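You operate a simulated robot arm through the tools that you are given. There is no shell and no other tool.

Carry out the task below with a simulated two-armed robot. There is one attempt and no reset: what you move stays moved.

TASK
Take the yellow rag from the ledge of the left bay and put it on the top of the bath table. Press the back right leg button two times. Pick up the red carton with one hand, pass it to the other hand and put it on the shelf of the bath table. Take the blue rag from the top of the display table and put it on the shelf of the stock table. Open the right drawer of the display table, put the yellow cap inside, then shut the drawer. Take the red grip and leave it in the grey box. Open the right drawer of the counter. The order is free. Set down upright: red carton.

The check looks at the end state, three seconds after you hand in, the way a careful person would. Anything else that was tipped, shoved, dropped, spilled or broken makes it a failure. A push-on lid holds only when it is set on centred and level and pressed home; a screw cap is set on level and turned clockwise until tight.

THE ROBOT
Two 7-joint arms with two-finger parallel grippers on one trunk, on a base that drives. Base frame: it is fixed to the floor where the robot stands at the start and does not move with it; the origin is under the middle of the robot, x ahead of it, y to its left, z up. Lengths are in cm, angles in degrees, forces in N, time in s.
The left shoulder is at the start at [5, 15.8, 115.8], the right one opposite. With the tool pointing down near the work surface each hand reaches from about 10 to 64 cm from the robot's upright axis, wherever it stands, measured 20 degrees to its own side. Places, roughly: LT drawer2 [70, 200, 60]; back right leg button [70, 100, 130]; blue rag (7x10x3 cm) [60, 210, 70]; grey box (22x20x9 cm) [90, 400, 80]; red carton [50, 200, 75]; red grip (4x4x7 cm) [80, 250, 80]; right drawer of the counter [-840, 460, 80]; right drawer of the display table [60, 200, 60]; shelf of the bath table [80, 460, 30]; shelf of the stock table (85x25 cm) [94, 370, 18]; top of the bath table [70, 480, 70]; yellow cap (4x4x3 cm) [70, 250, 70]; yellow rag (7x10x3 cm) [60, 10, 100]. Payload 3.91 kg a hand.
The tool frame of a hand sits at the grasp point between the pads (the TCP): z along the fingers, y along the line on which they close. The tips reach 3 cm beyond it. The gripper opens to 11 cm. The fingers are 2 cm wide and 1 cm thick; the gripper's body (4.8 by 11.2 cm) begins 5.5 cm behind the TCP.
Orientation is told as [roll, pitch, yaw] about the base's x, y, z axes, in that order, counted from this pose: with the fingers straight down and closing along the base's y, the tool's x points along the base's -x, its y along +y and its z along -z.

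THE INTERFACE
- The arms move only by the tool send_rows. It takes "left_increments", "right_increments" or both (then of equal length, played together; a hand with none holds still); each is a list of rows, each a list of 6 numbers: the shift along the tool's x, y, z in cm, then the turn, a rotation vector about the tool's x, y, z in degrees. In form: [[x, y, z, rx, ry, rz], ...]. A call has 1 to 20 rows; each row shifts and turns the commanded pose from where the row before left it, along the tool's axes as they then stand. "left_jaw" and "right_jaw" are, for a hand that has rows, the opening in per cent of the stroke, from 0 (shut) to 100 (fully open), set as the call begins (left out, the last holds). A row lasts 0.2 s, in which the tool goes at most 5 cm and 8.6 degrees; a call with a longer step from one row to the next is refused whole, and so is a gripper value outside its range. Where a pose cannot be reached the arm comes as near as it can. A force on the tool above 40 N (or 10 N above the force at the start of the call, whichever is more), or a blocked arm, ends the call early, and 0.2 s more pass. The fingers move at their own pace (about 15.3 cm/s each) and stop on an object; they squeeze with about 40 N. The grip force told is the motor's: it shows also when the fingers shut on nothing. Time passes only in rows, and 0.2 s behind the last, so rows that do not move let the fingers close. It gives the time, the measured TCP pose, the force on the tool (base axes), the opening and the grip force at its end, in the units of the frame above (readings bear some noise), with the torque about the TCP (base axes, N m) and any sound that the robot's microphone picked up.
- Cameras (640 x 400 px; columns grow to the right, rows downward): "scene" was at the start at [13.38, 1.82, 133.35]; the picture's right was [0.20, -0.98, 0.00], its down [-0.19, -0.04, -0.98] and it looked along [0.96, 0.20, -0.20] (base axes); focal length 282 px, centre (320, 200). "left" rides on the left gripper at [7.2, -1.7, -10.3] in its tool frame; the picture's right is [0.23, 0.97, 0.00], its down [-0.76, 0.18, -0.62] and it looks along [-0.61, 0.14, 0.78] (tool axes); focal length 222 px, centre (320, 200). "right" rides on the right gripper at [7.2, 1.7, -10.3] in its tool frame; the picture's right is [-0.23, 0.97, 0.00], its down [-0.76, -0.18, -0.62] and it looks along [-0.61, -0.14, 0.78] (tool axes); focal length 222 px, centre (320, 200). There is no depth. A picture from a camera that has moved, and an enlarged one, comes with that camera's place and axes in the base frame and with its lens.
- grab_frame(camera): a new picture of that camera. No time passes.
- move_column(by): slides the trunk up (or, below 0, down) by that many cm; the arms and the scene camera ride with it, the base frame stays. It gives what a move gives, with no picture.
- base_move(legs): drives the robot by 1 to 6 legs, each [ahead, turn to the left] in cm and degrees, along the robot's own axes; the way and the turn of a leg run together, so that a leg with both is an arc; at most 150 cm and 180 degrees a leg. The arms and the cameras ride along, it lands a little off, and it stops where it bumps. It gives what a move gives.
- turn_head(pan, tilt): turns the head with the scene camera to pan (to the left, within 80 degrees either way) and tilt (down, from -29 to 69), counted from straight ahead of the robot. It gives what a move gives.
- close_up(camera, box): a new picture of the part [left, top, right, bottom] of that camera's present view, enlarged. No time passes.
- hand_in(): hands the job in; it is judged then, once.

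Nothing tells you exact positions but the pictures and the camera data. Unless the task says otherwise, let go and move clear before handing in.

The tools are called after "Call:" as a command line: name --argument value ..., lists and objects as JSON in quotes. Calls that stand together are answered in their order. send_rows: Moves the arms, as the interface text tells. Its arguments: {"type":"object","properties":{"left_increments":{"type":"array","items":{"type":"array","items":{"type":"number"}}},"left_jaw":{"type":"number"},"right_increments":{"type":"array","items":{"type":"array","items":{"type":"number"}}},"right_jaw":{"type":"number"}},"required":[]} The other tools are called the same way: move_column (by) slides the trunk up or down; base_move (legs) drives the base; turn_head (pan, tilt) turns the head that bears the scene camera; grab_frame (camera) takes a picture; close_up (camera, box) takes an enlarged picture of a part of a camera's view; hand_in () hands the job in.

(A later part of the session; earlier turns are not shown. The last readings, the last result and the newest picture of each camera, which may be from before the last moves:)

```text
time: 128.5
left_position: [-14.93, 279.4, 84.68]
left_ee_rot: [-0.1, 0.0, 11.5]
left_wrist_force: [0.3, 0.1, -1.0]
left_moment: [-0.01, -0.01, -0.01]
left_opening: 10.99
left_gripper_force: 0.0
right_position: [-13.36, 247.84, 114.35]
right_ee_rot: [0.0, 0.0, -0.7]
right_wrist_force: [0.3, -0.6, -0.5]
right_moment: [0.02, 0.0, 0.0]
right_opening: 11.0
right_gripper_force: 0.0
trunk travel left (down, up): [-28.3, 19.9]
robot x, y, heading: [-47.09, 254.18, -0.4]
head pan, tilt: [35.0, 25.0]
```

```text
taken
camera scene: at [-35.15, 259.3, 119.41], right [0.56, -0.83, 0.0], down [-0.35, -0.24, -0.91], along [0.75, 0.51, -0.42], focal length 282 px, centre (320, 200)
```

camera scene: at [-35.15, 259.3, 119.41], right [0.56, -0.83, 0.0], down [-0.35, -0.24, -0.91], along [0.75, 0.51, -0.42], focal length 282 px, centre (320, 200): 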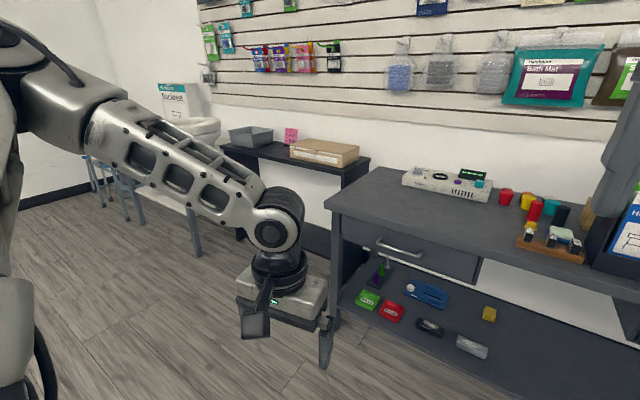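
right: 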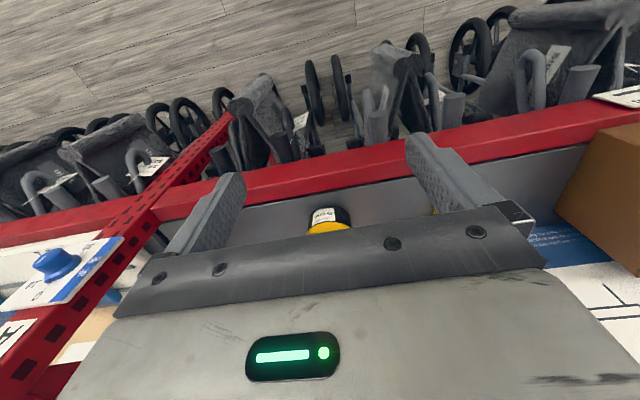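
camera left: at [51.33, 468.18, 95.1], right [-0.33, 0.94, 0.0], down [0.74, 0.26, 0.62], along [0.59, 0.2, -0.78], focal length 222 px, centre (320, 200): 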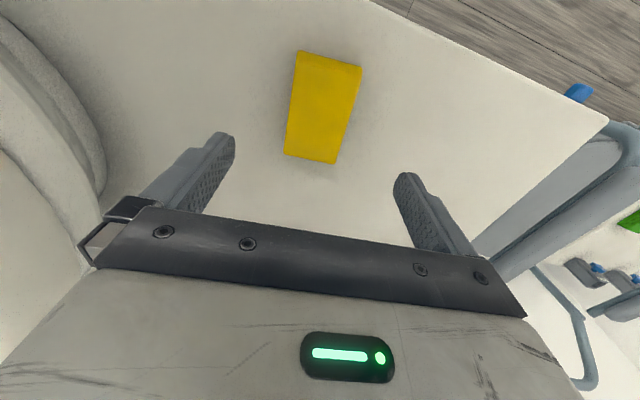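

I see the display table: blue rag, red carton, a teal-lidded tub, a brochure stand, a wooden holder with pegs and small caps behind it; right drawer at the right front. I move the right hand out of the view and take close-ups.

Call:
send_rows --right_increments '[[0, -4, 1, 0, 0, 0], [0, -4, 2, 0, 0, 0], [0, -4, 3, 0, 0, 0], [0, -4, 3, 0, 0, 0], [0, -3, 3, 0, 0, 0]]'

Call:
turn_head --pan -5 --tilt 20

Call:
grab_frame --camera "scene"

Call:
close_up --camera "scene" --box '[280, 130, 440, 230]'

Call:
close_up --camera "scene" --box '[400, 130, 560, 230]'

Call:
close_up --camera "scene" --box '[170, 130, 330, 230]'

```text
time: 129.7
left_position: [-14.99, 279.45, 84.78]
left_ee_rot: [0.0, 0.0, 11.6]
left_wrist_force: [-0.4, 0.7, 0.6]
left_moment: [-0.01, -0.01, -0.01]
left_opening: 11.0
left_gripper_force: 0.0
right_position: [-14.01, 228.73, 102.4]
right_ee_rot: [0.0, 0.1, -0.6]
right_wrist_force: [-0.3, 0.7, 0.0]
right_moment: [0.01, 0.02, -0.02]
right_opening: 11.01
right_gripper_force: 0.0
trunk travel left (down, up): [-28.3, 19.9]
robot x, y, heading: [-46.88, 254.17, -0.3]
head pan, tilt: [35.0, 25.0]
```

```text
time: 130.8
left_position: [-14.84, 279.4, 84.86]
left_ee_rot: [-0.1, 0.0, 11.5]
left_wrist_force: [0.8, -0.2, 1.0]
left_moment: [0.0, 0.02, 0.02]
left_opening: 10.99
left_gripper_force: 0.1
right_position: [-13.92, 228.75, 102.37]
right_ee_rot: [0.1, 0.0, -0.7]
right_wrist_force: [0.2, 0.5, 1.0]
right_moment: [0.01, -0.02, 0.01]
right_opening: 10.99
right_gripper_force: 0.0
trunk travel left (down, up): [-28.3, 19.9]
robot x, y, heading: [-47.28, 253.78, -0.5]
head pan, tilt: [-5.0, 20.0]
```

```text
taken
camera scene: at [-33.49, 253.21, 120.22], right [-0.1, -1.0, 0.0], down [-0.34, 0.03, -0.94], along [0.94, -0.09, -0.34], focal length 282 px, centre (320, 200)
```

scene: 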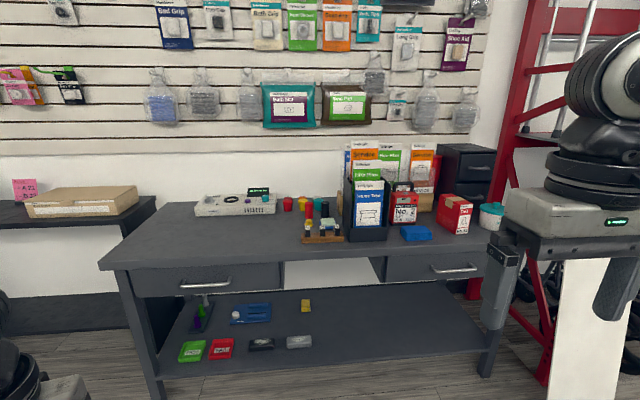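

```text
4.00 times, centred on (360, 180) of scene
camera zoom: at [-33.49, 253.21, 120.22], right [-0.1, -1.0, 0.0], down [-0.34, 0.03, -0.94], along [0.94, -0.09, -0.34], focal length 1130 px, centre (160, 280)
```

zoom: 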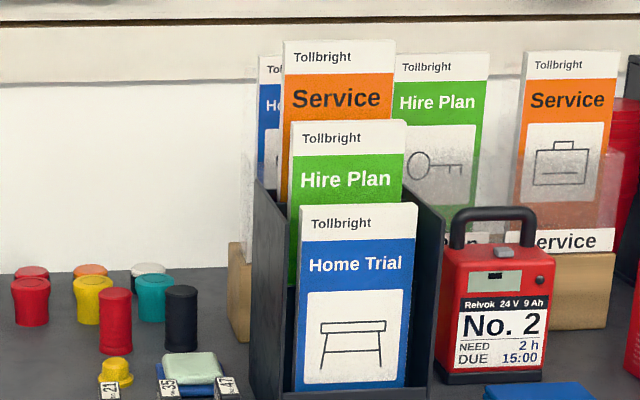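

```text
4.00 times, centred on (480, 180) of scene
camera zoom: at [-33.49, 253.21, 120.22], right [-0.1, -1.0, 0.0], down [-0.34, 0.03, -0.94], along [0.94, -0.09, -0.34], focal length 1130 px, centre (-320, 280)
```

zoom: 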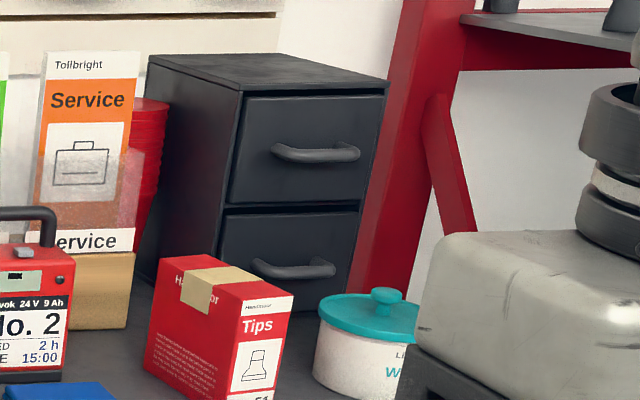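

```text
4.00 times, centred on (250, 180) of scene
camera zoom: at [-33.49, 253.21, 120.22], right [-0.1, -1.0, 0.0], down [-0.34, 0.03, -0.94], along [0.94, -0.09, -0.34], focal length 1130 px, centre (600, 280)
```

zoom: 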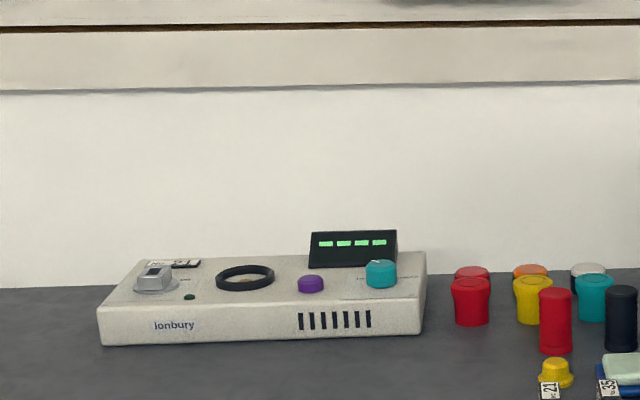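

The red grip is the upright red cylinder, the yellow cap sits in front of it near the tagged wooden block. I raise the trunk and drive closer to the table, between these items and the right drawer.

Call:
move_column --by 15

Call:
base_move --legs '[[0, -38], [45, 0], [0, 38.5]]'

Call:
turn_head --pan 0 --tilt 35

Call:
grab_frame --camera "scene"

Call:
grab_frame --camera "left"

Call:
grab_frame --camera "right"

```text
time: 132.6
left_position: [-14.87, 279.49, 99.77]
left_ee_rot: [-0.2, 0.0, 11.5]
left_wrist_force: [-0.8, -0.7, 0.3]
left_moment: [0.03, 0.01, 0.02]
left_opening: 10.99
left_gripper_force: 0.1
right_position: [-13.97, 228.82, 117.34]
right_ee_rot: [0.0, 0.1, -0.7]
right_wrist_force: [0.0, 0.6, 0.8]
right_moment: [-0.04, -0.03, -0.04]
right_opening: 10.97
right_gripper_force: 0.1
trunk travel left (down, up): [-43.3, 4.9]
robot x, y, heading: [-47.14, 254.5, -0.6]
head pan, tilt: [-5.0, 20.0]
```

```text
time: 138.9
left_position: [21.16, 250.89, 99.75]
left_ee_rot: [-0.1, -0.1, 11.8]
left_wrist_force: [-0.5, 0.2, 0.1]
left_moment: [0.01, 0.02, 0.01]
left_opening: 10.99
left_gripper_force: 0.0
right_position: [22.31, 200.14, 117.43]
right_ee_rot: [0.0, 0.0, -0.4]
right_wrist_force: [0.4, -0.1, 0.2]
right_moment: [-0.02, 0.01, -0.01]
right_opening: 10.99
right_gripper_force: 0.0
trunk travel left (down, up): [-43.3, 4.9]
robot x, y, heading: [-11.02, 225.1, -0.6]
head pan, tilt: [-5.0, 20.0]
```

```text
time: 139.7
left_position: [21.18, 250.91, 99.69]
left_ee_rot: [0.0, 0.0, 11.9]
left_wrist_force: [-0.1, 0.1, 0.1]
left_moment: [0.0, 0.0, -0.01]
left_opening: 11.01
left_gripper_force: 0.0
right_position: [22.44, 200.22, 117.49]
right_ee_rot: [0.0, 0.0, -0.4]
right_wrist_force: [0.5, -0.4, -0.1]
right_moment: [0.01, 0.01, 0.04]
right_opening: 11.0
right_gripper_force: 0.1
trunk travel left (down, up): [-43.3, 4.9]
robot x, y, heading: [-11.21, 225.19, -0.2]
head pan, tilt: [0.0, 35.0]
```

```text
taken
camera scene: at [2.19, 225.28, 132.84], right [-0.01, -1.0, 0.0], down [-0.57, 0.0, -0.82], along [0.82, 0.0, -0.57], focal length 282 px, centre (320, 200)
```

scene: 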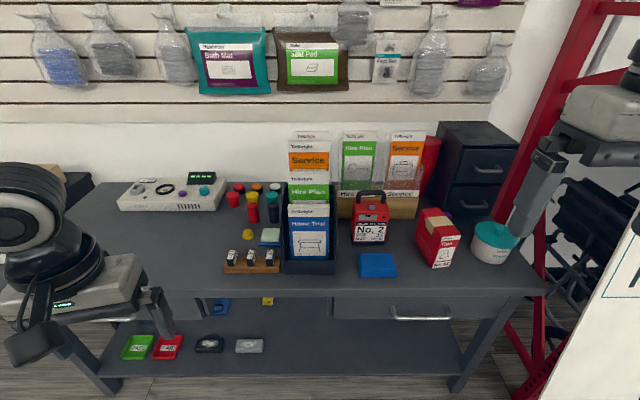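

```text
taken
camera left: at [14.39, 247.71, 110.11], right [-0.42, 0.91, 0.0], down [0.71, 0.33, 0.62], along [0.57, 0.26, -0.78], focal length 222 px, centre (320, 200)
```

left: 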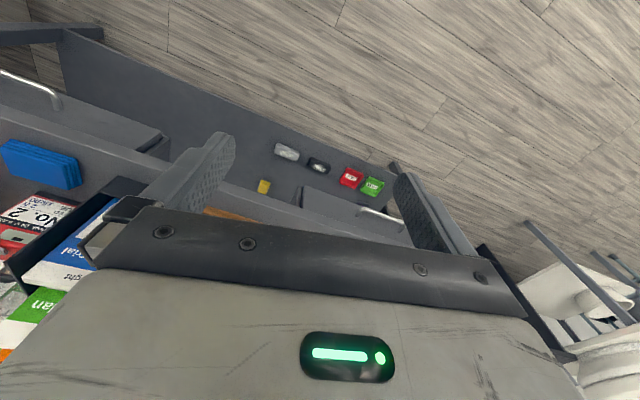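

```text
taken
camera right: at [15.06, 201.99, 127.87], right [0.23, 0.97, 0.0], down [0.76, -0.18, 0.62], along [0.6, -0.14, -0.78], focal length 222 px, centre (320, 200)
```

right: 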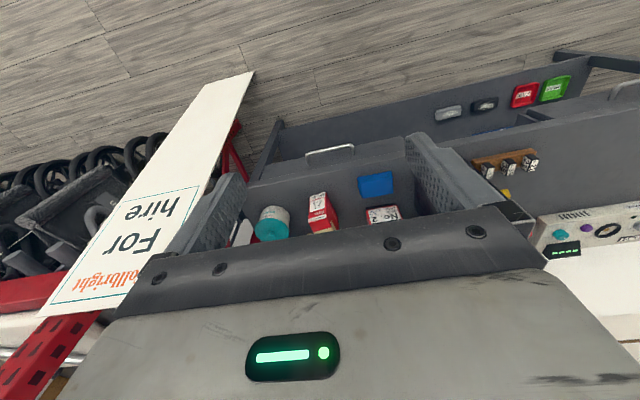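

The table front edge is at x≈46, top z≈73; blue rag at (52.7, 210.4). I take close-ups of the cap and grip, and of the carton and drawer.

Call:
close_up --camera "scene" --box '[210, 170, 306, 230]'

Call:
close_up --camera "scene" --box '[210, 215, 306, 275]'

Call:
close_up --camera "scene" --box '[340, 180, 540, 305]'

Call:
close_up --camera "scene" --box '[330, 270, 560, 400]'

```text
6.67 times, centred on (258, 200) of scene
camera zoom: at [2.19, 225.28, 132.84], right [-0.01, -1.0, 0.0], down [-0.57, 0.0, -0.82], along [0.82, 0.0, -0.57], focal length 1883 px, centre (733, 200)
```

zoom: 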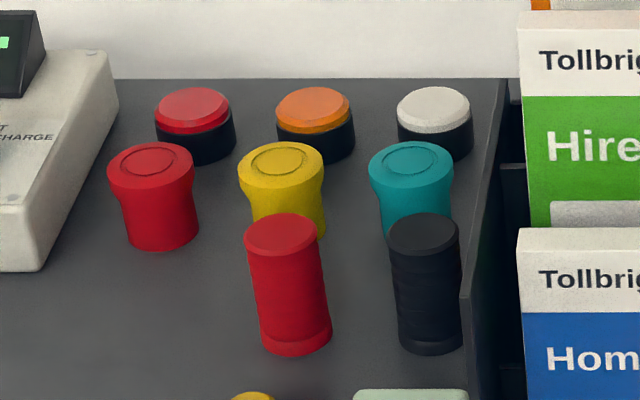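

```text
6.67 times, centred on (258, 245) of scene
camera zoom: at [2.19, 225.28, 132.84], right [-0.01, -1.0, 0.0], down [-0.57, 0.0, -0.82], along [0.82, 0.0, -0.57], focal length 1883 px, centre (733, -100)
```

zoom: 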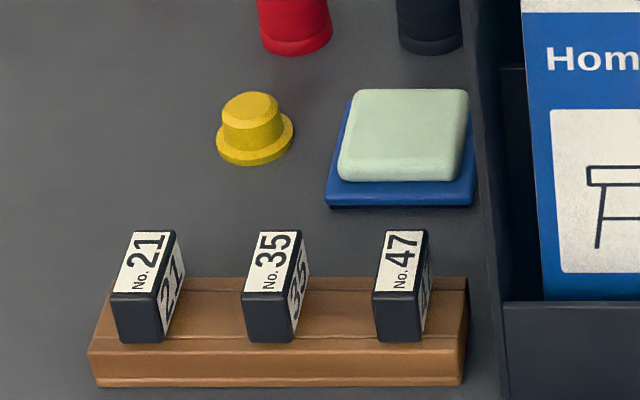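

```text
3.20 times, centred on (440, 242) of scene
camera zoom: at [2.19, 225.28, 132.84], right [-0.01, -1.0, 0.0], down [-0.57, 0.0, -0.82], along [0.82, 0.0, -0.57], focal length 904 px, centre (-64, 64)
```

zoom: 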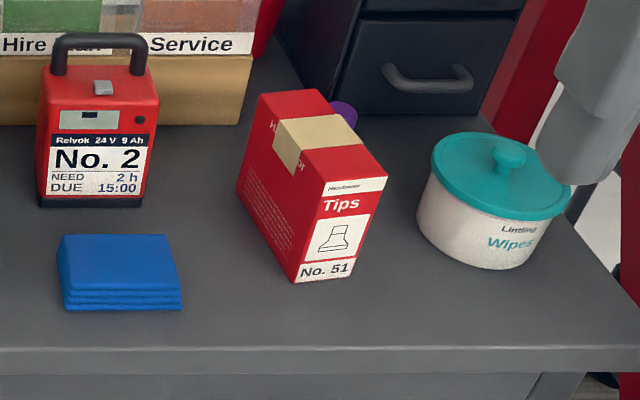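

```text
2.78 times, centred on (445, 335) of scene
camera zoom: at [2.19, 225.28, 132.84], right [-0.01, -1.0, 0.0], down [-0.57, 0.0, -0.82], along [0.82, 0.0, -0.57], focal length 786 px, centre (-28, -176)
```

zoom: 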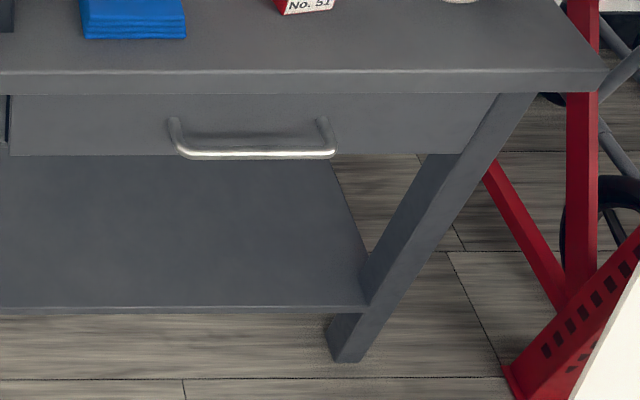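

The yellow cap is the hat-shaped one at (68, 247.6), the red grip the ribbed cylinder at (76, 247.2), and the red carton is about 5.5×12×11.5 at (61, 193). The right drawer's bar handle is near (43.5, 199.4, 67.5). I lower the trunk and turn the right hand to point forward with vertical closing, to grip that bar.

Call:
move_column --by -30

Call:
send_rows --right_increments '[[-2, -0.2, 0, 0, -8, 0], [-2, -0.2, 0, 0, -8, 0], [-2, 0, 0, 0, -8, 0], [-1, 0, 0, 0, -8, 0], [0, 0, 0, 0, -8, 0], [0, 0, 0, 0, -8, 0], [0, 0, 0, 0, -8, 0], [0, 0, 0, 0, -8, 0], [0, 0, 0, 0, -8, 0], [0, 0, 0, 0, -8, 0], [0, 0, 0, 0, -8, 0], [0, 0, 0, 0, -2, 0]]'

```text
time: 142.7
left_position: [21.11, 250.76, 69.86]
left_ee_rot: [0.0, 0.1, 11.9]
left_wrist_force: [0.5, -1.3, -0.7]
left_moment: [-0.02, 0.01, -0.03]
left_opening: 10.99
left_gripper_force: 0.0
right_position: [22.36, 200.11, 87.35]
right_ee_rot: [0.0, 0.1, -0.4]
right_wrist_force: [0.7, -0.3, 0.0]
right_moment: [0.0, 0.0, 0.01]
right_opening: 11.01
right_gripper_force: 0.1
trunk travel left (down, up): [-13.3, 34.9]
robot x, y, heading: [-10.86, 225.31, -0.1]
head pan, tilt: [0.0, 35.0]
```

```text
time: 145.3
left_position: [21.25, 250.9, 69.64]
left_ee_rot: [0.0, -0.1, 11.9]
left_wrist_force: [0.2, 0.2, -0.3]
left_moment: [-0.01, 0.01, -0.03]
left_opening: 11.01
left_gripper_force: 0.1
right_position: [34.25, 198.73, 90.25]
right_ee_rot: [0.4, -84.0, -0.8]
right_wrist_force: [-0.1, -0.1, 0.4]
right_moment: [-0.03, 0.04, -0.01]
right_opening: 10.98
right_gripper_force: 0.1
right hand out of reach, approached as far as the arm can: row 8, 9, 10, 11
trunk travel left (down, up): [-13.3, 34.9]
robot x, y, heading: [-10.55, 225.59, -0.5]
head pan, tilt: [0.0, 35.0]
```

Call:
send_rows --right_increments '[[0, 0, 0, 0, 0, 8], [0, 0, 0, 0, 0, 8], [0, 0, 0, 0, 0, 8], [0, 0, 0, 0, 0, 8], [0, 0, 0, 0, 0, 8], [0, 0, 0, 0, 0, 8], [0, 0, 0, 0, 0, 8], [0, 0, 0, 0, 0, 8], [0, 0, 0, 0, 0, 8], [0, 0, 0, 0, 0, 8], [0, 0, 0, 0, 0, 8]]'

Call:
turn_head --pan -20 --tilt 35

Call:
grab_frame --camera "scene"

Call:
grab_frame --camera "right"

```text
time: 147.7
left_position: [21.2, 250.77, 69.73]
left_ee_rot: [0.0, 0.0, 11.8]
left_wrist_force: [-0.4, -0.1, 0.3]
left_moment: [-0.02, 0.01, 0.02]
left_opening: 11.02
left_gripper_force: 0.1
right_position: [34.33, 198.66, 90.48]
right_ee_rot: [86.0, -1.8, -90.2]
right_wrist_force: [-0.7, 0.0, -0.3]
right_moment: [0.0, 0.01, 0.0]
right_opening: 11.0
right_gripper_force: 0.1
right hand out of reach, approached as far as the arm can: row 1
trunk travel left (down, up): [-13.3, 34.9]
robot x, y, heading: [-10.58, 225.63, -0.1]
head pan, tilt: [0.0, 35.0]
```

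```text
time: 148.5
left_position: [21.21, 250.8, 69.79]
left_ee_rot: [0.0, 0.0, 11.8]
left_wrist_force: [0.3, 0.4, -0.2]
left_moment: [0.0, 0.03, 0.03]
left_opening: 11.01
left_gripper_force: 0.0
right_position: [34.32, 198.64, 90.54]
right_ee_rot: [86.0, -2.1, -90.2]
right_wrist_force: [-0.5, 0.1, -0.2]
right_moment: [-0.02, 0.0, 0.02]
right_opening: 11.01
right_gripper_force: 0.2
trunk travel left (down, up): [-13.3, 34.9]
robot x, y, heading: [-10.58, 225.32, -0.6]
head pan, tilt: [-20.0, 35.0]
```

```text
taken
camera scene: at [1.65, 222.28, 102.84], right [-0.35, -0.94, 0.0], down [-0.54, 0.2, -0.82], along [0.77, -0.28, -0.57], focal length 282 px, centre (320, 200)
```

scene: 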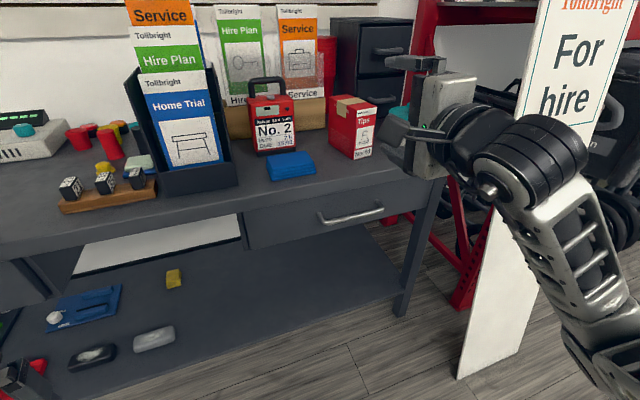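

```text
taken
camera right: at [24.14, 206.12, 92.7], right [0.07, -0.19, 0.98], down [-0.64, -0.76, -0.11], along [0.77, -0.62, -0.18], focal length 222 px, centre (320, 200)
```

right: 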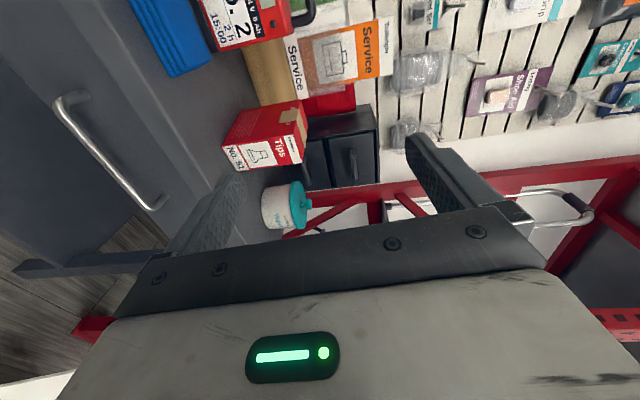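

The right hand now points forward with vertical closing. By triangulating three views, the bar runs from (45.5, 205) to (46.2, 190) at z≈64.7 and the table top is z≈70.5, edge x≈48. I lower the hand in front of the handle.

Call:
send_rows --right_increments '[[0, -3.6, 0.5, 0, 0, 0], [0, -3.7, 0.5, 0, 0, 0], [0, -3.7, 0.5, 0, 0, 0], [0, -3.7, 0.5, -1, 0, 0.5], [0, -3.7, 0.5, -1, 0, 0.5], [0, -3.7, 0.5, -1, 0, 0.5], [0, -3.5, 0.5, -1, 0, 0.5]]' --right_jaw 45

Call:
grab_frame --camera "right"

Call:
grab_frame --camera "scene"

```text
time: 150.1
left_position: [21.19, 250.78, 69.64]
left_ee_rot: [0.0, 0.0, 11.8]
left_wrist_force: [-0.5, -0.2, -0.5]
left_moment: [-0.02, 0.0, -0.02]
left_opening: 11.0
left_gripper_force: 0.1
right_position: [34.28, 198.7, 90.49]
right_ee_rot: [86.0, -2.0, -90.2]
right_wrist_force: [0.1, -0.1, -0.2]
right_moment: [0.01, 0.0, 0.06]
right_opening: 4.95
right_gripper_force: 0.1
right hand out of reach, approached as far as the arm can: row 1, 2, 3, 4, 5, 6, 7
trunk travel left (down, up): [-13.3, 34.9]
robot x, y, heading: [-11.06, 225.25, -0.3]
head pan, tilt: [-20.0, 35.0]
```

```text
taken
camera right: at [24.14, 206.12, 92.71], right [0.07, -0.19, 0.98], down [-0.64, -0.76, -0.11], along [0.77, -0.62, -0.18], focal length 222 px, centre (320, 200)
```

right: 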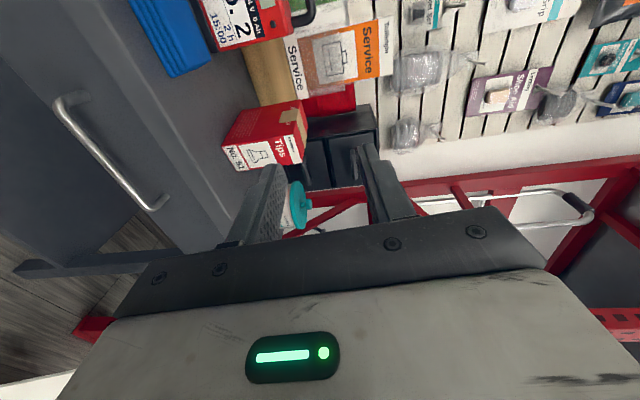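

```text
taken
camera scene: at [1.64, 222.27, 102.84], right [-0.35, -0.94, 0.0], down [-0.54, 0.2, -0.82], along [0.77, -0.28, -0.57], focal length 282 px, centre (320, 200)
```

scene: 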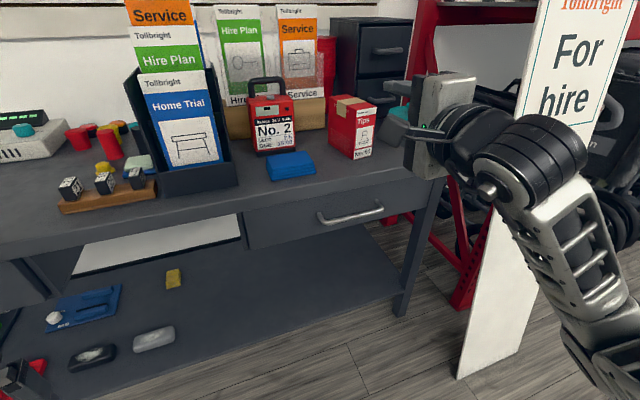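

The arm can't go lower with the hand level. I lower the trunk and tilt the fingers about 30° down, which eases the wrist.

Call:
move_column --by -13

Call:
send_rows --right_increments '[[0, 0, 0, 8, 0, 0.5], [0, 0, 0, 8, 0, 0.5], [0, 0, 0, 8, 0, 0.5], [0, 0, 0, 2, 0, 0.5]]' --right_jaw 40

Call:
send_rows --right_increments '[[0, -2, 0, 0, 0, 0], [0, -2, 0, 0, 0, 0], [0, -2, 0, 0, 0, 0]]'

```text
time: 151.7
left_position: [21.18, 250.81, 56.84]
left_ee_rot: [0.1, 0.0, 11.8]
left_wrist_force: [-0.5, -1.2, 0.2]
left_moment: [0.03, 0.0, -0.01]
left_opening: 11.02
left_gripper_force: 0.0
right_position: [34.33, 198.73, 77.52]
right_ee_rot: [85.9, -2.0, -90.1]
right_wrist_force: [0.3, 0.1, 0.9]
right_moment: [0.01, 0.03, 0.01]
right_opening: 4.96
right_gripper_force: 0.0
trunk travel left (down, up): [-0.3, 47.9]
robot x, y, heading: [-10.82, 225.42, -0.2]
head pan, tilt: [-20.0, 35.0]
```

```text
time: 152.7
left_position: [21.16, 250.88, 56.81]
left_ee_rot: [0.1, 0.0, 11.8]
left_wrist_force: [-0.4, 0.1, 0.6]
left_moment: [-0.05, 0.0, -0.02]
left_opening: 10.98
left_gripper_force: 0.0
right_position: [34.4, 198.63, 77.33]
right_ee_rot: [59.8, -0.1, -90.8]
right_wrist_force: [0.4, 0.9, 0.2]
right_moment: [0.04, 0.02, -0.01]
right_opening: 4.4
right_gripper_force: 0.1
trunk travel left (down, up): [-0.3, 47.9]
robot x, y, heading: [-10.5, 225.33, -0.5]
head pan, tilt: [-20.0, 35.0]
```

```text
time: 153.5
left_position: [21.24, 250.98, 56.77]
left_ee_rot: [0.0, 0.0, 11.8]
left_wrist_force: [0.4, -0.6, 0.7]
left_moment: [0.01, 0.01, 0.0]
left_opening: 10.99
left_gripper_force: 0.0
right_position: [31.36, 198.59, 72.24]
right_ee_rot: [59.9, 0.0, -90.8]
right_wrist_force: [0.5, 0.1, 0.1]
right_moment: [-0.02, -0.01, 0.0]
right_opening: 4.41
right_gripper_force: 0.1
trunk travel left (down, up): [-0.3, 47.9]
robot x, y, heading: [-10.59, 225.54, -0.1]
head pan, tilt: [-20.0, 35.0]
```

Call:
send_rows --right_increments '[[-0.3, 0.3, 2.2, 0, 0, 0], [-0.3, 0.3, 2.2, 0, 0, 0], [-0.2, 0.2, 2.0, 0, 0, 0]]'

Call:
grab_frame --camera "right"

Call:
turn_head --pan -35 --tilt 30

Call:
grab_frame --camera "scene"

```text
time: 154.3
left_position: [21.25, 250.84, 56.86]
left_ee_rot: [0.0, 0.0, 11.8]
left_wrist_force: [0.0, -0.3, 0.1]
left_moment: [-0.01, -0.03, -0.02]
left_opening: 11.0
left_gripper_force: 0.0
right_position: [37.3, 197.78, 69.67]
right_ee_rot: [59.9, -0.1, -90.8]
right_wrist_force: [-0.5, -0.6, 0.6]
right_moment: [0.02, 0.04, 0.03]
right_opening: 4.42
right_gripper_force: 0.1
trunk travel left (down, up): [-0.3, 47.9]
robot x, y, heading: [-10.74, 225.44, -0.3]
head pan, tilt: [-20.0, 35.0]
```

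```text
taken
camera right: at [29.21, 205.21, 76.44], right [0.49, -0.23, 0.84], down [-0.64, -0.75, 0.16], along [0.6, -0.62, -0.51], focal length 222 px, centre (320, 200)
```

right: 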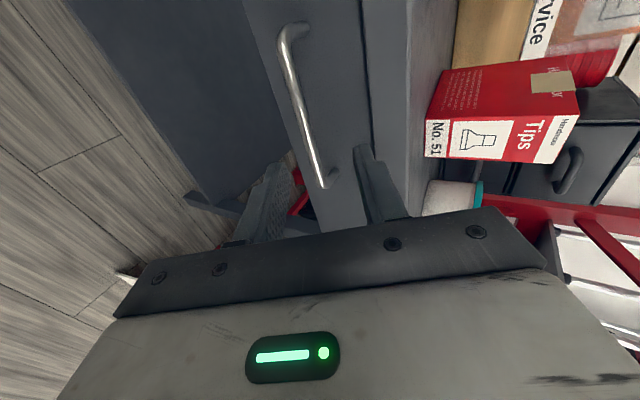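

```text
time: 155.1
left_position: [21.29, 250.93, 56.74]
left_ee_rot: [0.0, 0.0, 11.8]
left_wrist_force: [-0.3, 0.0, 0.5]
left_moment: [-0.04, 0.04, 0.01]
left_opening: 11.01
left_gripper_force: 0.0
right_position: [37.28, 197.89, 69.6]
right_ee_rot: [59.9, -0.1, -90.8]
right_wrist_force: [0.4, 0.4, 0.1]
right_moment: [-0.03, 0.02, -0.01]
right_opening: 4.38
right_gripper_force: 0.1
trunk travel left (down, up): [-0.3, 47.9]
robot x, y, heading: [-10.63, 225.15, -0.4]
head pan, tilt: [-35.0, 30.0]
```

```text
taken
camera scene: at [0.77, 220.11, 90.61], right [-0.58, -0.82, 0.0], down [-0.41, 0.29, -0.87], along [0.71, -0.5, -0.5], focal length 282 px, centre (320, 200)
```

scene: 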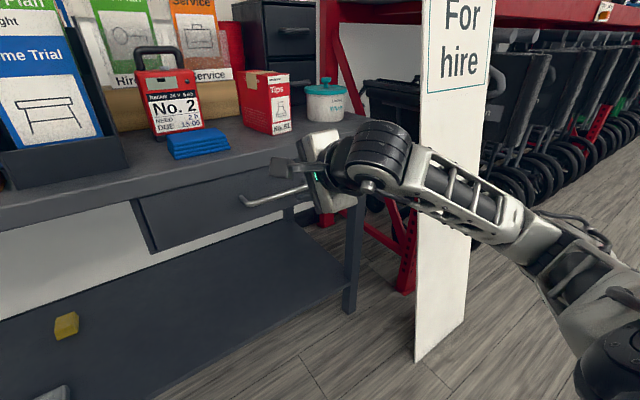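

Call:
close_up --camera "scene" --box '[220, 120, 380, 220]'

Call:
close_up --camera "right" --box '[200, 0, 440, 225]'

```text
4.00 times, centred on (300, 170) of scene
camera zoom: at [0.77, 220.11, 90.61], right [-0.58, -0.82, 0.0], down [-0.41, 0.29, -0.87], along [0.71, -0.5, -0.5], focal length 1130 px, centre (400, 320)
```

zoom: 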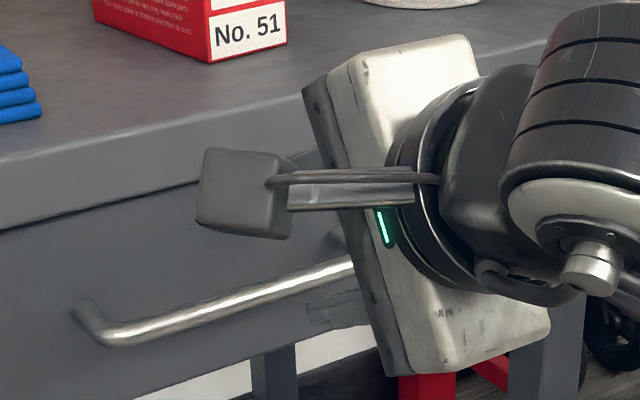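

```text
1.78 times, centred on (320, 112) of right
camera zoom: at [29.18, 205.23, 76.45], right [0.49, -0.23, 0.84], down [-0.64, -0.75, 0.16], along [0.6, -0.62, -0.51], focal length 395 px, centre (320, 356)
```

zoom: 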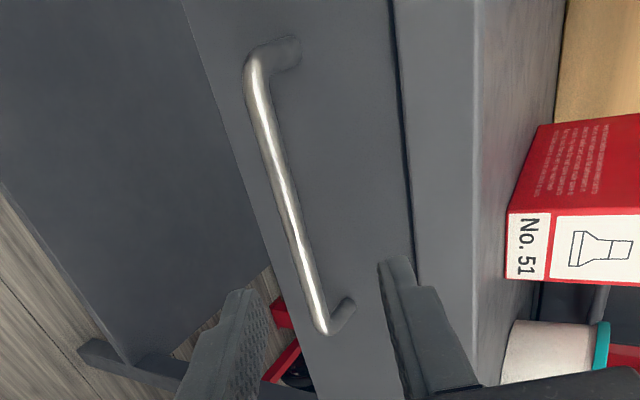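

Cross-checking three views, the bar is at about x 48.5, z 61.5, y 189–204, slightly under the table overhang. I advance along the finger direction toward it and check again before the last centimetres.

Call:
send_rows --right_increments '[[-0.6, -0.7, 1.0, 0, 0, 0], [-0.6, -0.7, 2.0, 0, 0, 0], [0, 0, 2.0, 0, 0, 0], [0, 0, 2.0, 0, 0, 0], [0, 0, 1.5, 0, 0, 0]]'

Call:
close_up --camera "right" --box '[200, 0, 440, 225]'

Call:
close_up --camera "scene" --box '[220, 120, 380, 220]'

```text
time: 156.2
left_position: [21.17, 250.87, 56.75]
left_ee_rot: [0.0, 0.0, 11.8]
left_wrist_force: [0.0, -0.3, -0.5]
left_moment: [-0.04, 0.0, 0.01]
left_opening: 10.99
left_gripper_force: 0.0
right_position: [43.79, 196.38, 64.31]
right_ee_rot: [59.9, -0.1, -90.9]
right_wrist_force: [-0.6, -0.3, 0.6]
right_moment: [-0.01, 0.04, -0.04]
right_opening: 4.41
right_gripper_force: 0.0
trunk travel left (down, up): [-0.3, 47.9]
robot x, y, heading: [-10.66, 225.68, -0.5]
head pan, tilt: [-35.0, 30.0]
```

```text
1.78 times, centred on (320, 112) of right
camera zoom: at [35.82, 203.89, 71.09], right [0.49, -0.23, 0.84], down [-0.64, -0.75, 0.16], along [0.6, -0.62, -0.51], focal length 395 px, centre (320, 356)
```

zoom: 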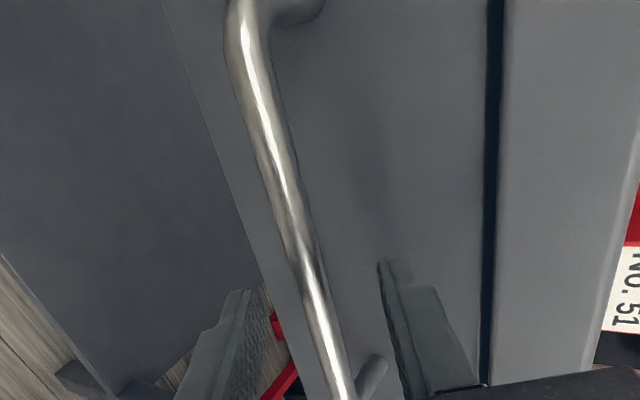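

```text
4.00 times, centred on (300, 170) of scene
camera zoom: at [0.76, 220.1, 90.62], right [-0.58, -0.82, 0.0], down [-0.41, 0.29, -0.87], along [0.71, -0.5, -0.5], focal length 1130 px, centre (400, 320)
```

zoom: 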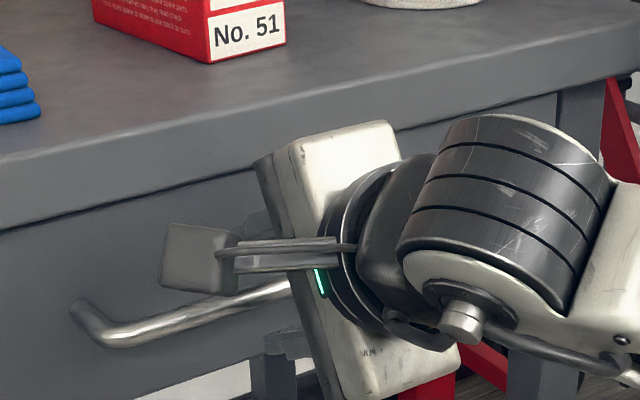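

Call:
send_rows --right_increments '[[0, -0.8, 0.8, 0, 0, 0], [0, 0, 1.5, 0, 0, 0], [0, 0, 1.4, 0, 0, 0]]'

Call:
close_up --camera "right" --box '[200, 0, 440, 225]'

Call:
close_up --camera "scene" --box '[220, 120, 380, 220]'

```text
time: 157.0
left_position: [21.01, 250.78, 56.88]
left_ee_rot: [-0.1, -0.1, 11.7]
left_wrist_force: [0.2, 0.2, -0.5]
left_moment: [-0.01, 0.0, 0.02]
left_opening: 11.01
left_gripper_force: 0.0
right_position: [45.66, 196.65, 62.51]
right_ee_rot: [60.1, -0.2, -90.7]
right_wrist_force: [-25.2, -1.0, 5.8]
right_moment: [0.03, -0.52, 0.11]
right_opening: 4.01
right_gripper_force: 0.1
trunk travel left (down, up): [-0.3, 47.9]
robot x, y, heading: [-10.8, 225.01, -0.3]
head pan, tilt: [-35.0, 30.0]
stopped in row 3 (right hand): the force on the tool passed its limit at 56 N (the readings are from after the stop); the commanded pose is now the measured one
```

```text
1.78 times, centred on (320, 112) of right
camera zoom: at [37.56, 203.99, 69.14], right [0.48, -0.23, 0.85], down [-0.64, -0.75, 0.16], along [0.6, -0.62, -0.51], focal length 395 px, centre (320, 356)
```

zoom: 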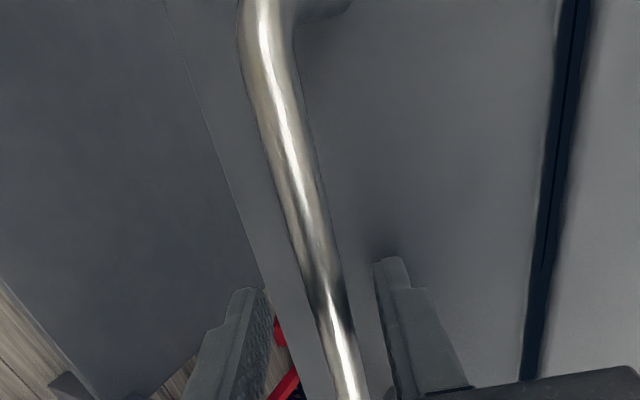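

```text
4.00 times, centred on (300, 170) of scene
camera zoom: at [0.55, 220.08, 90.65], right [-0.58, -0.81, 0.0], down [-0.41, 0.29, -0.87], along [0.71, -0.5, -0.5], focal length 1130 px, centre (400, 320)
```

zoom: 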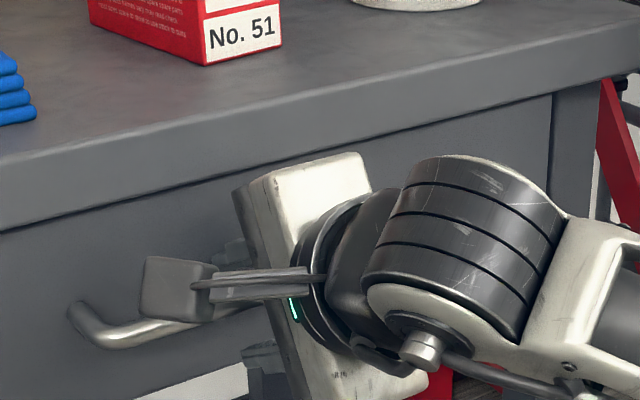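

The upper fingertip touched the drawer face, so the bar should be between the fingers. I back off 2 mm and close.

Call:
send_rows --right_increments '[[0, -0.2, -0.2, 0, 0, 0], [0, 0, 0, 0, 0, 0], [0, 0, 0, 0, 0, 0], [0, 0, 0, 0, 0, 0]]' --right_jaw 0

Call:
close_up --camera "right" --box '[200, 0, 440, 225]'

```text
time: 158.0
left_position: [21.15, 250.85, 56.91]
left_ee_rot: [-0.1, -0.1, 11.7]
left_wrist_force: [-0.4, -0.4, 0.1]
left_moment: [0.0, -0.02, 0.0]
left_opening: 11.0
left_gripper_force: 0.1
right_position: [45.59, 196.51, 62.93]
right_ee_rot: [60.9, -0.2, -90.8]
right_wrist_force: [1.0, -3.2, 26.3]
right_moment: [-0.19, -0.06, 0.64]
right_opening: 1.15
right_gripper_force: 45.2
trunk travel left (down, up): [-0.3, 47.9]
robot x, y, heading: [-11.07, 225.74, -0.4]
head pan, tilt: [-35.0, 30.0]
```

```text
1.78 times, centred on (320, 112) of right
camera zoom: at [37.48, 203.94, 69.47], right [0.47, -0.23, 0.85], down [-0.64, -0.75, 0.15], along [0.61, -0.62, -0.5], focal length 395 px, centre (320, 356)
```

zoom: 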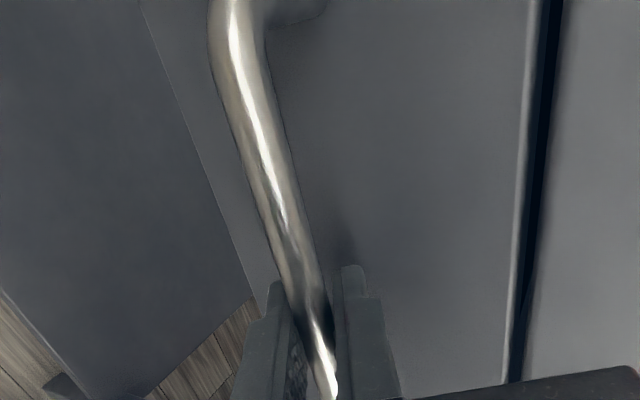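

The bar is gripped (1.15 cm). I pull the drawer straight out toward the robot.

Call:
send_rows --right_increments '[[0, -0.08, -0.53, 0, 0, 0], [0, -0.5, -0.87, 0, 0, 0], [0, -0.6, -1.04, 0, 0, 0], [0, -0.6, -1.04, 0, 0, 0], [0, -0.6, -1.04, 0, 0, 0], [0, -0.6, -1.04, 0, 0, 0]]'

Call:
grab_frame --camera "scene"

```text
time: 159.4
left_position: [21.04, 250.82, 56.76]
left_ee_rot: [-0.2, -0.1, 11.7]
left_wrist_force: [0.4, -0.2, 0.3]
left_moment: [0.01, -0.03, 0.0]
left_opening: 11.0
left_gripper_force: 0.0
right_position: [39.45, 196.44, 62.83]
right_ee_rot: [60.9, -0.3, -90.9]
right_wrist_force: [1.3, -7.2, 26.4]
right_moment: [-0.22, -0.09, 0.47]
right_opening: 1.14
right_gripper_force: 44.9
trunk travel left (down, up): [-0.3, 47.9]
robot x, y, heading: [-10.44, 225.27, -0.2]
head pan, tilt: [-35.0, 30.0]
```

```text
taken
camera scene: at [0.59, 220.14, 90.65], right [-0.58, -0.82, 0.0], down [-0.41, 0.29, -0.87], along [0.71, -0.5, -0.5], focal length 282 px, centre (320, 200)
```

scene: 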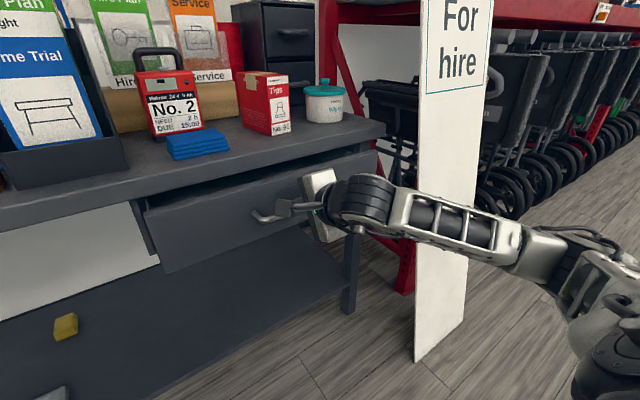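

The drawer is moving. I pull about 11 cm more.

Call:
send_rows --right_increments '[[0, -0.6, -1.04, 0, 0, 0], [0, -0.6, -1.04, 0, 0, 0], [0, -0.6, -1.04, 0, 0, 0], [0, -0.6, -1.04, 0, 0, 0], [0, -0.6, -1.04, 0, 0, 0], [0, -0.6, -1.04, 0, 0, 0], [0, -0.6, -1.04, 0, 0, 0], [0, -0.6, -1.04, 0, 0, 0], [0, -0.6, -1.04, 0, 0, 0]]'

Call:
grab_frame --camera "scene"

```text
time: 161.5
left_position: [21.18, 250.89, 56.63]
left_ee_rot: [-0.1, 0.0, 11.7]
left_wrist_force: [-0.1, 0.3, -0.3]
left_moment: [-0.01, 0.0, -0.02]
left_opening: 11.0
left_gripper_force: 0.1
right_position: [30.98, 196.43, 62.91]
right_ee_rot: [61.9, -0.2, -89.9]
right_wrist_force: [0.0, 4.0, 10.0]
right_moment: [-0.11, -0.13, -0.02]
right_opening: 1.17
right_gripper_force: 44.2
right hand out of reach, approached as far as the arm can: row 8, 9
trunk travel left (down, up): [-0.3, 47.9]
robot x, y, heading: [-11.05, 225.29, -0.2]
head pan, tilt: [-35.0, 30.0]
stopped in row 9 (right hand): the force on the tool passed its limit at 40 N (the readings are from after the stop); the commanded pose is now the measured one
```

```text
taken
camera scene: at [0.68, 220.18, 90.56], right [-0.58, -0.82, 0.0], down [-0.41, 0.29, -0.87], along [0.71, -0.5, -0.5], focal length 282 px, centre (320, 200)
```

scene: 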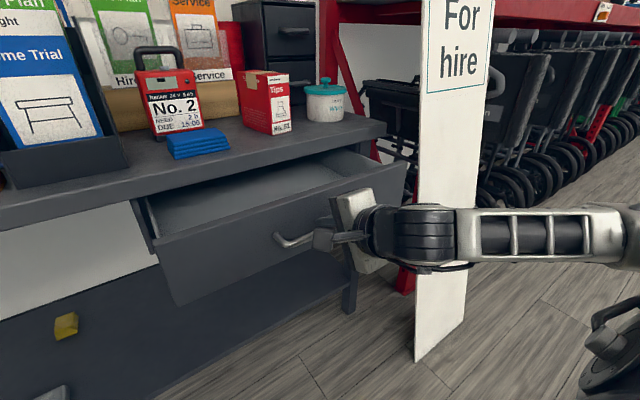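

The drawer is open about 15 cm. I open the fingers a little and back the base off to free the handle.

Call:
send_rows --right_increments '[[0, 0, 0, 0, 0, 0], [0, 0, 0, 0, 0, 0], [0, 0, 0, 0, 0, 0]]' --right_jaw 38

Call:
base_move --legs '[[-12, 0]]'

Call:
grab_frame --camera "scene"

```text
time: 162.3
left_position: [21.15, 250.77, 56.83]
left_ee_rot: [0.0, 0.0, 11.9]
left_wrist_force: [0.2, 0.8, 0.2]
left_moment: [0.0, 0.0, 0.02]
left_opening: 10.98
left_gripper_force: 0.1
right_position: [30.97, 196.4, 62.66]
right_ee_rot: [61.3, -0.1, -90.1]
right_wrist_force: [-0.1, 0.0, -1.2]
right_moment: [0.0, -0.02, 0.01]
right_opening: 4.16
right_gripper_force: 0.1
trunk travel left (down, up): [-0.3, 47.9]
robot x, y, heading: [-10.82, 225.4, -0.4]
head pan, tilt: [-35.0, 30.0]
```

```text
time: 163.6
left_position: [9.17, 250.73, 56.74]
left_ee_rot: [-0.1, -0.1, 11.6]
left_wrist_force: [-0.3, 0.1, 0.0]
left_moment: [0.01, -0.01, 0.0]
left_opening: 11.0
left_gripper_force: 0.1
right_position: [18.8, 196.38, 62.69]
right_ee_rot: [61.3, -0.2, -90.3]
right_wrist_force: [-0.2, 1.4, 5.4]
right_moment: [-0.06, -0.18, 0.03]
right_opening: 4.42
right_gripper_force: 2.4
trunk travel left (down, up): [-0.3, 47.9]
robot x, y, heading: [-22.95, 225.55, -0.4]
head pan, tilt: [-35.0, 30.0]
```

```text
taken
camera scene: at [-11.33, 220.2, 90.62], right [-0.58, -0.81, 0.0], down [-0.41, 0.29, -0.87], along [0.71, -0.5, -0.5], focal length 282 px, centre (320, 200)
```

scene: 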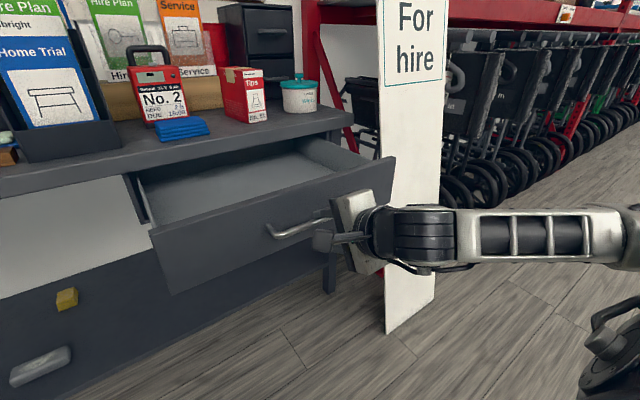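

The upper finger still hooked the bar and the drawer followed further out. I open wider and raise slightly so that the finger clears the bar, then back off in a small step.

Call:
send_rows --right_increments '[[0, 0, 0, 0, 0, 0], [0, 0, 0, 0, 0, 0]]' --right_jaw 62

Call:
close_up --camera "right" --box '[200, 0, 440, 225]'

Call:
close_up --camera "scene" --box '[220, 150, 420, 275]'

```text
time: 164.2
left_position: [9.26, 250.77, 56.83]
left_ee_rot: [-0.1, -0.1, 11.6]
left_wrist_force: [-0.3, -1.2, 0.5]
left_moment: [-0.01, 0.01, 0.0]
left_opening: 11.01
left_gripper_force: 0.0
right_position: [18.87, 196.35, 62.62]
right_ee_rot: [61.4, -0.3, -90.3]
right_wrist_force: [0.3, -0.9, 1.0]
right_moment: [-0.03, 0.0, 0.01]
right_opening: 6.83
right_gripper_force: 0.1
trunk travel left (down, up): [-0.3, 47.9]
robot x, y, heading: [-22.94, 225.13, -0.4]
head pan, tilt: [-35.0, 30.0]
```

```text
1.78 times, centred on (320, 112) of right
camera zoom: at [10.58, 203.74, 69.18], right [0.47, -0.23, 0.86], down [-0.64, -0.76, 0.14], along [0.62, -0.61, -0.5], focal length 395 px, centre (320, 356)
```

zoom: 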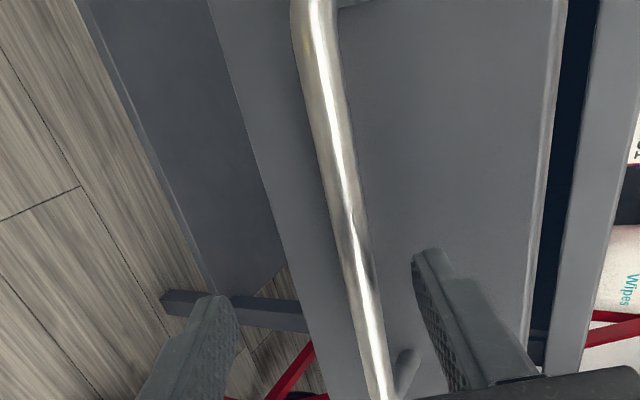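

```text
3.20 times, centred on (320, 212) of scene
camera zoom: at [-11.31, 220.18, 90.61], right [-0.58, -0.81, 0.0], down [-0.41, 0.29, -0.87], along [0.71, -0.5, -0.5], focal length 904 px, centre (320, 160)
```

zoom: 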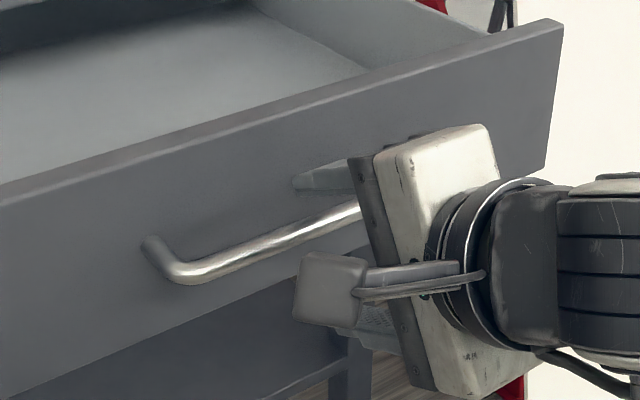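

Call:
move_column --by 1.2

Call:
base_move --legs '[[-3, 0]]'

Call:
close_up --camera "scene" --box '[220, 150, 420, 275]'

Call:
close_up --camera "right" --box '[200, 0, 440, 225]'

```text
time: 164.8
left_position: [9.19, 250.8, 57.97]
left_ee_rot: [0.0, 0.0, 11.6]
left_wrist_force: [0.4, -1.2, -0.2]
left_moment: [-0.05, -0.05, 0.01]
left_opening: 10.98
left_gripper_force: 0.0
right_position: [18.79, 196.36, 63.89]
right_ee_rot: [61.3, -0.1, -90.3]
right_wrist_force: [-0.2, 0.0, -0.1]
right_moment: [0.02, 0.0, 0.0]
right_opening: 6.81
right_gripper_force: 0.0
trunk travel left (down, up): [-1.5, 46.7]
robot x, y, heading: [-23.06, 225.54, -0.5]
head pan, tilt: [-35.0, 30.0]
```

```text
time: 165.6
left_position: [6.11, 250.88, 57.97]
left_ee_rot: [0.0, 0.0, 11.6]
left_wrist_force: [-0.7, -0.8, -1.0]
left_moment: [-0.02, 0.0, 0.04]
left_opening: 11.01
left_gripper_force: 0.0
right_position: [15.87, 196.41, 63.92]
right_ee_rot: [61.4, -0.1, -90.2]
right_wrist_force: [-0.2, 0.3, 0.2]
right_moment: [-0.02, -0.03, -0.02]
right_opening: 6.83
right_gripper_force: 0.0
trunk travel left (down, up): [-1.5, 46.7]
robot x, y, heading: [-26.08, 225.55, -0.4]
head pan, tilt: [-35.0, 30.0]
```

```text
3.20 times, centred on (320, 212) of scene
camera zoom: at [-14.31, 220.21, 91.81], right [-0.58, -0.81, 0.0], down [-0.41, 0.29, -0.87], along [0.71, -0.5, -0.5], focal length 904 px, centre (320, 160)
```

zoom: 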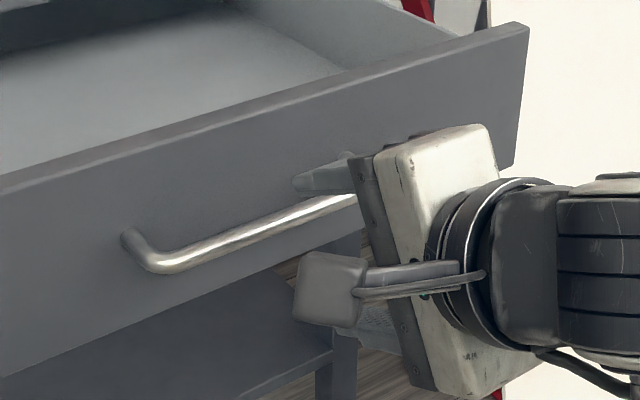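

```text
1.78 times, centred on (320, 112) of right
camera zoom: at [7.59, 203.78, 70.39], right [0.47, -0.23, 0.86], down [-0.64, -0.76, 0.14], along [0.62, -0.61, -0.5], focal length 395 px, centre (320, 356)
```

zoom: 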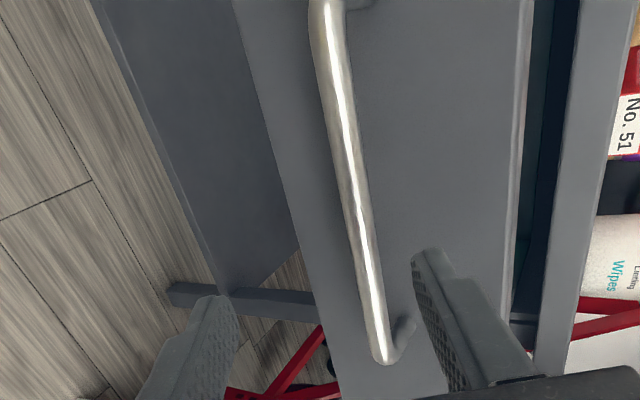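

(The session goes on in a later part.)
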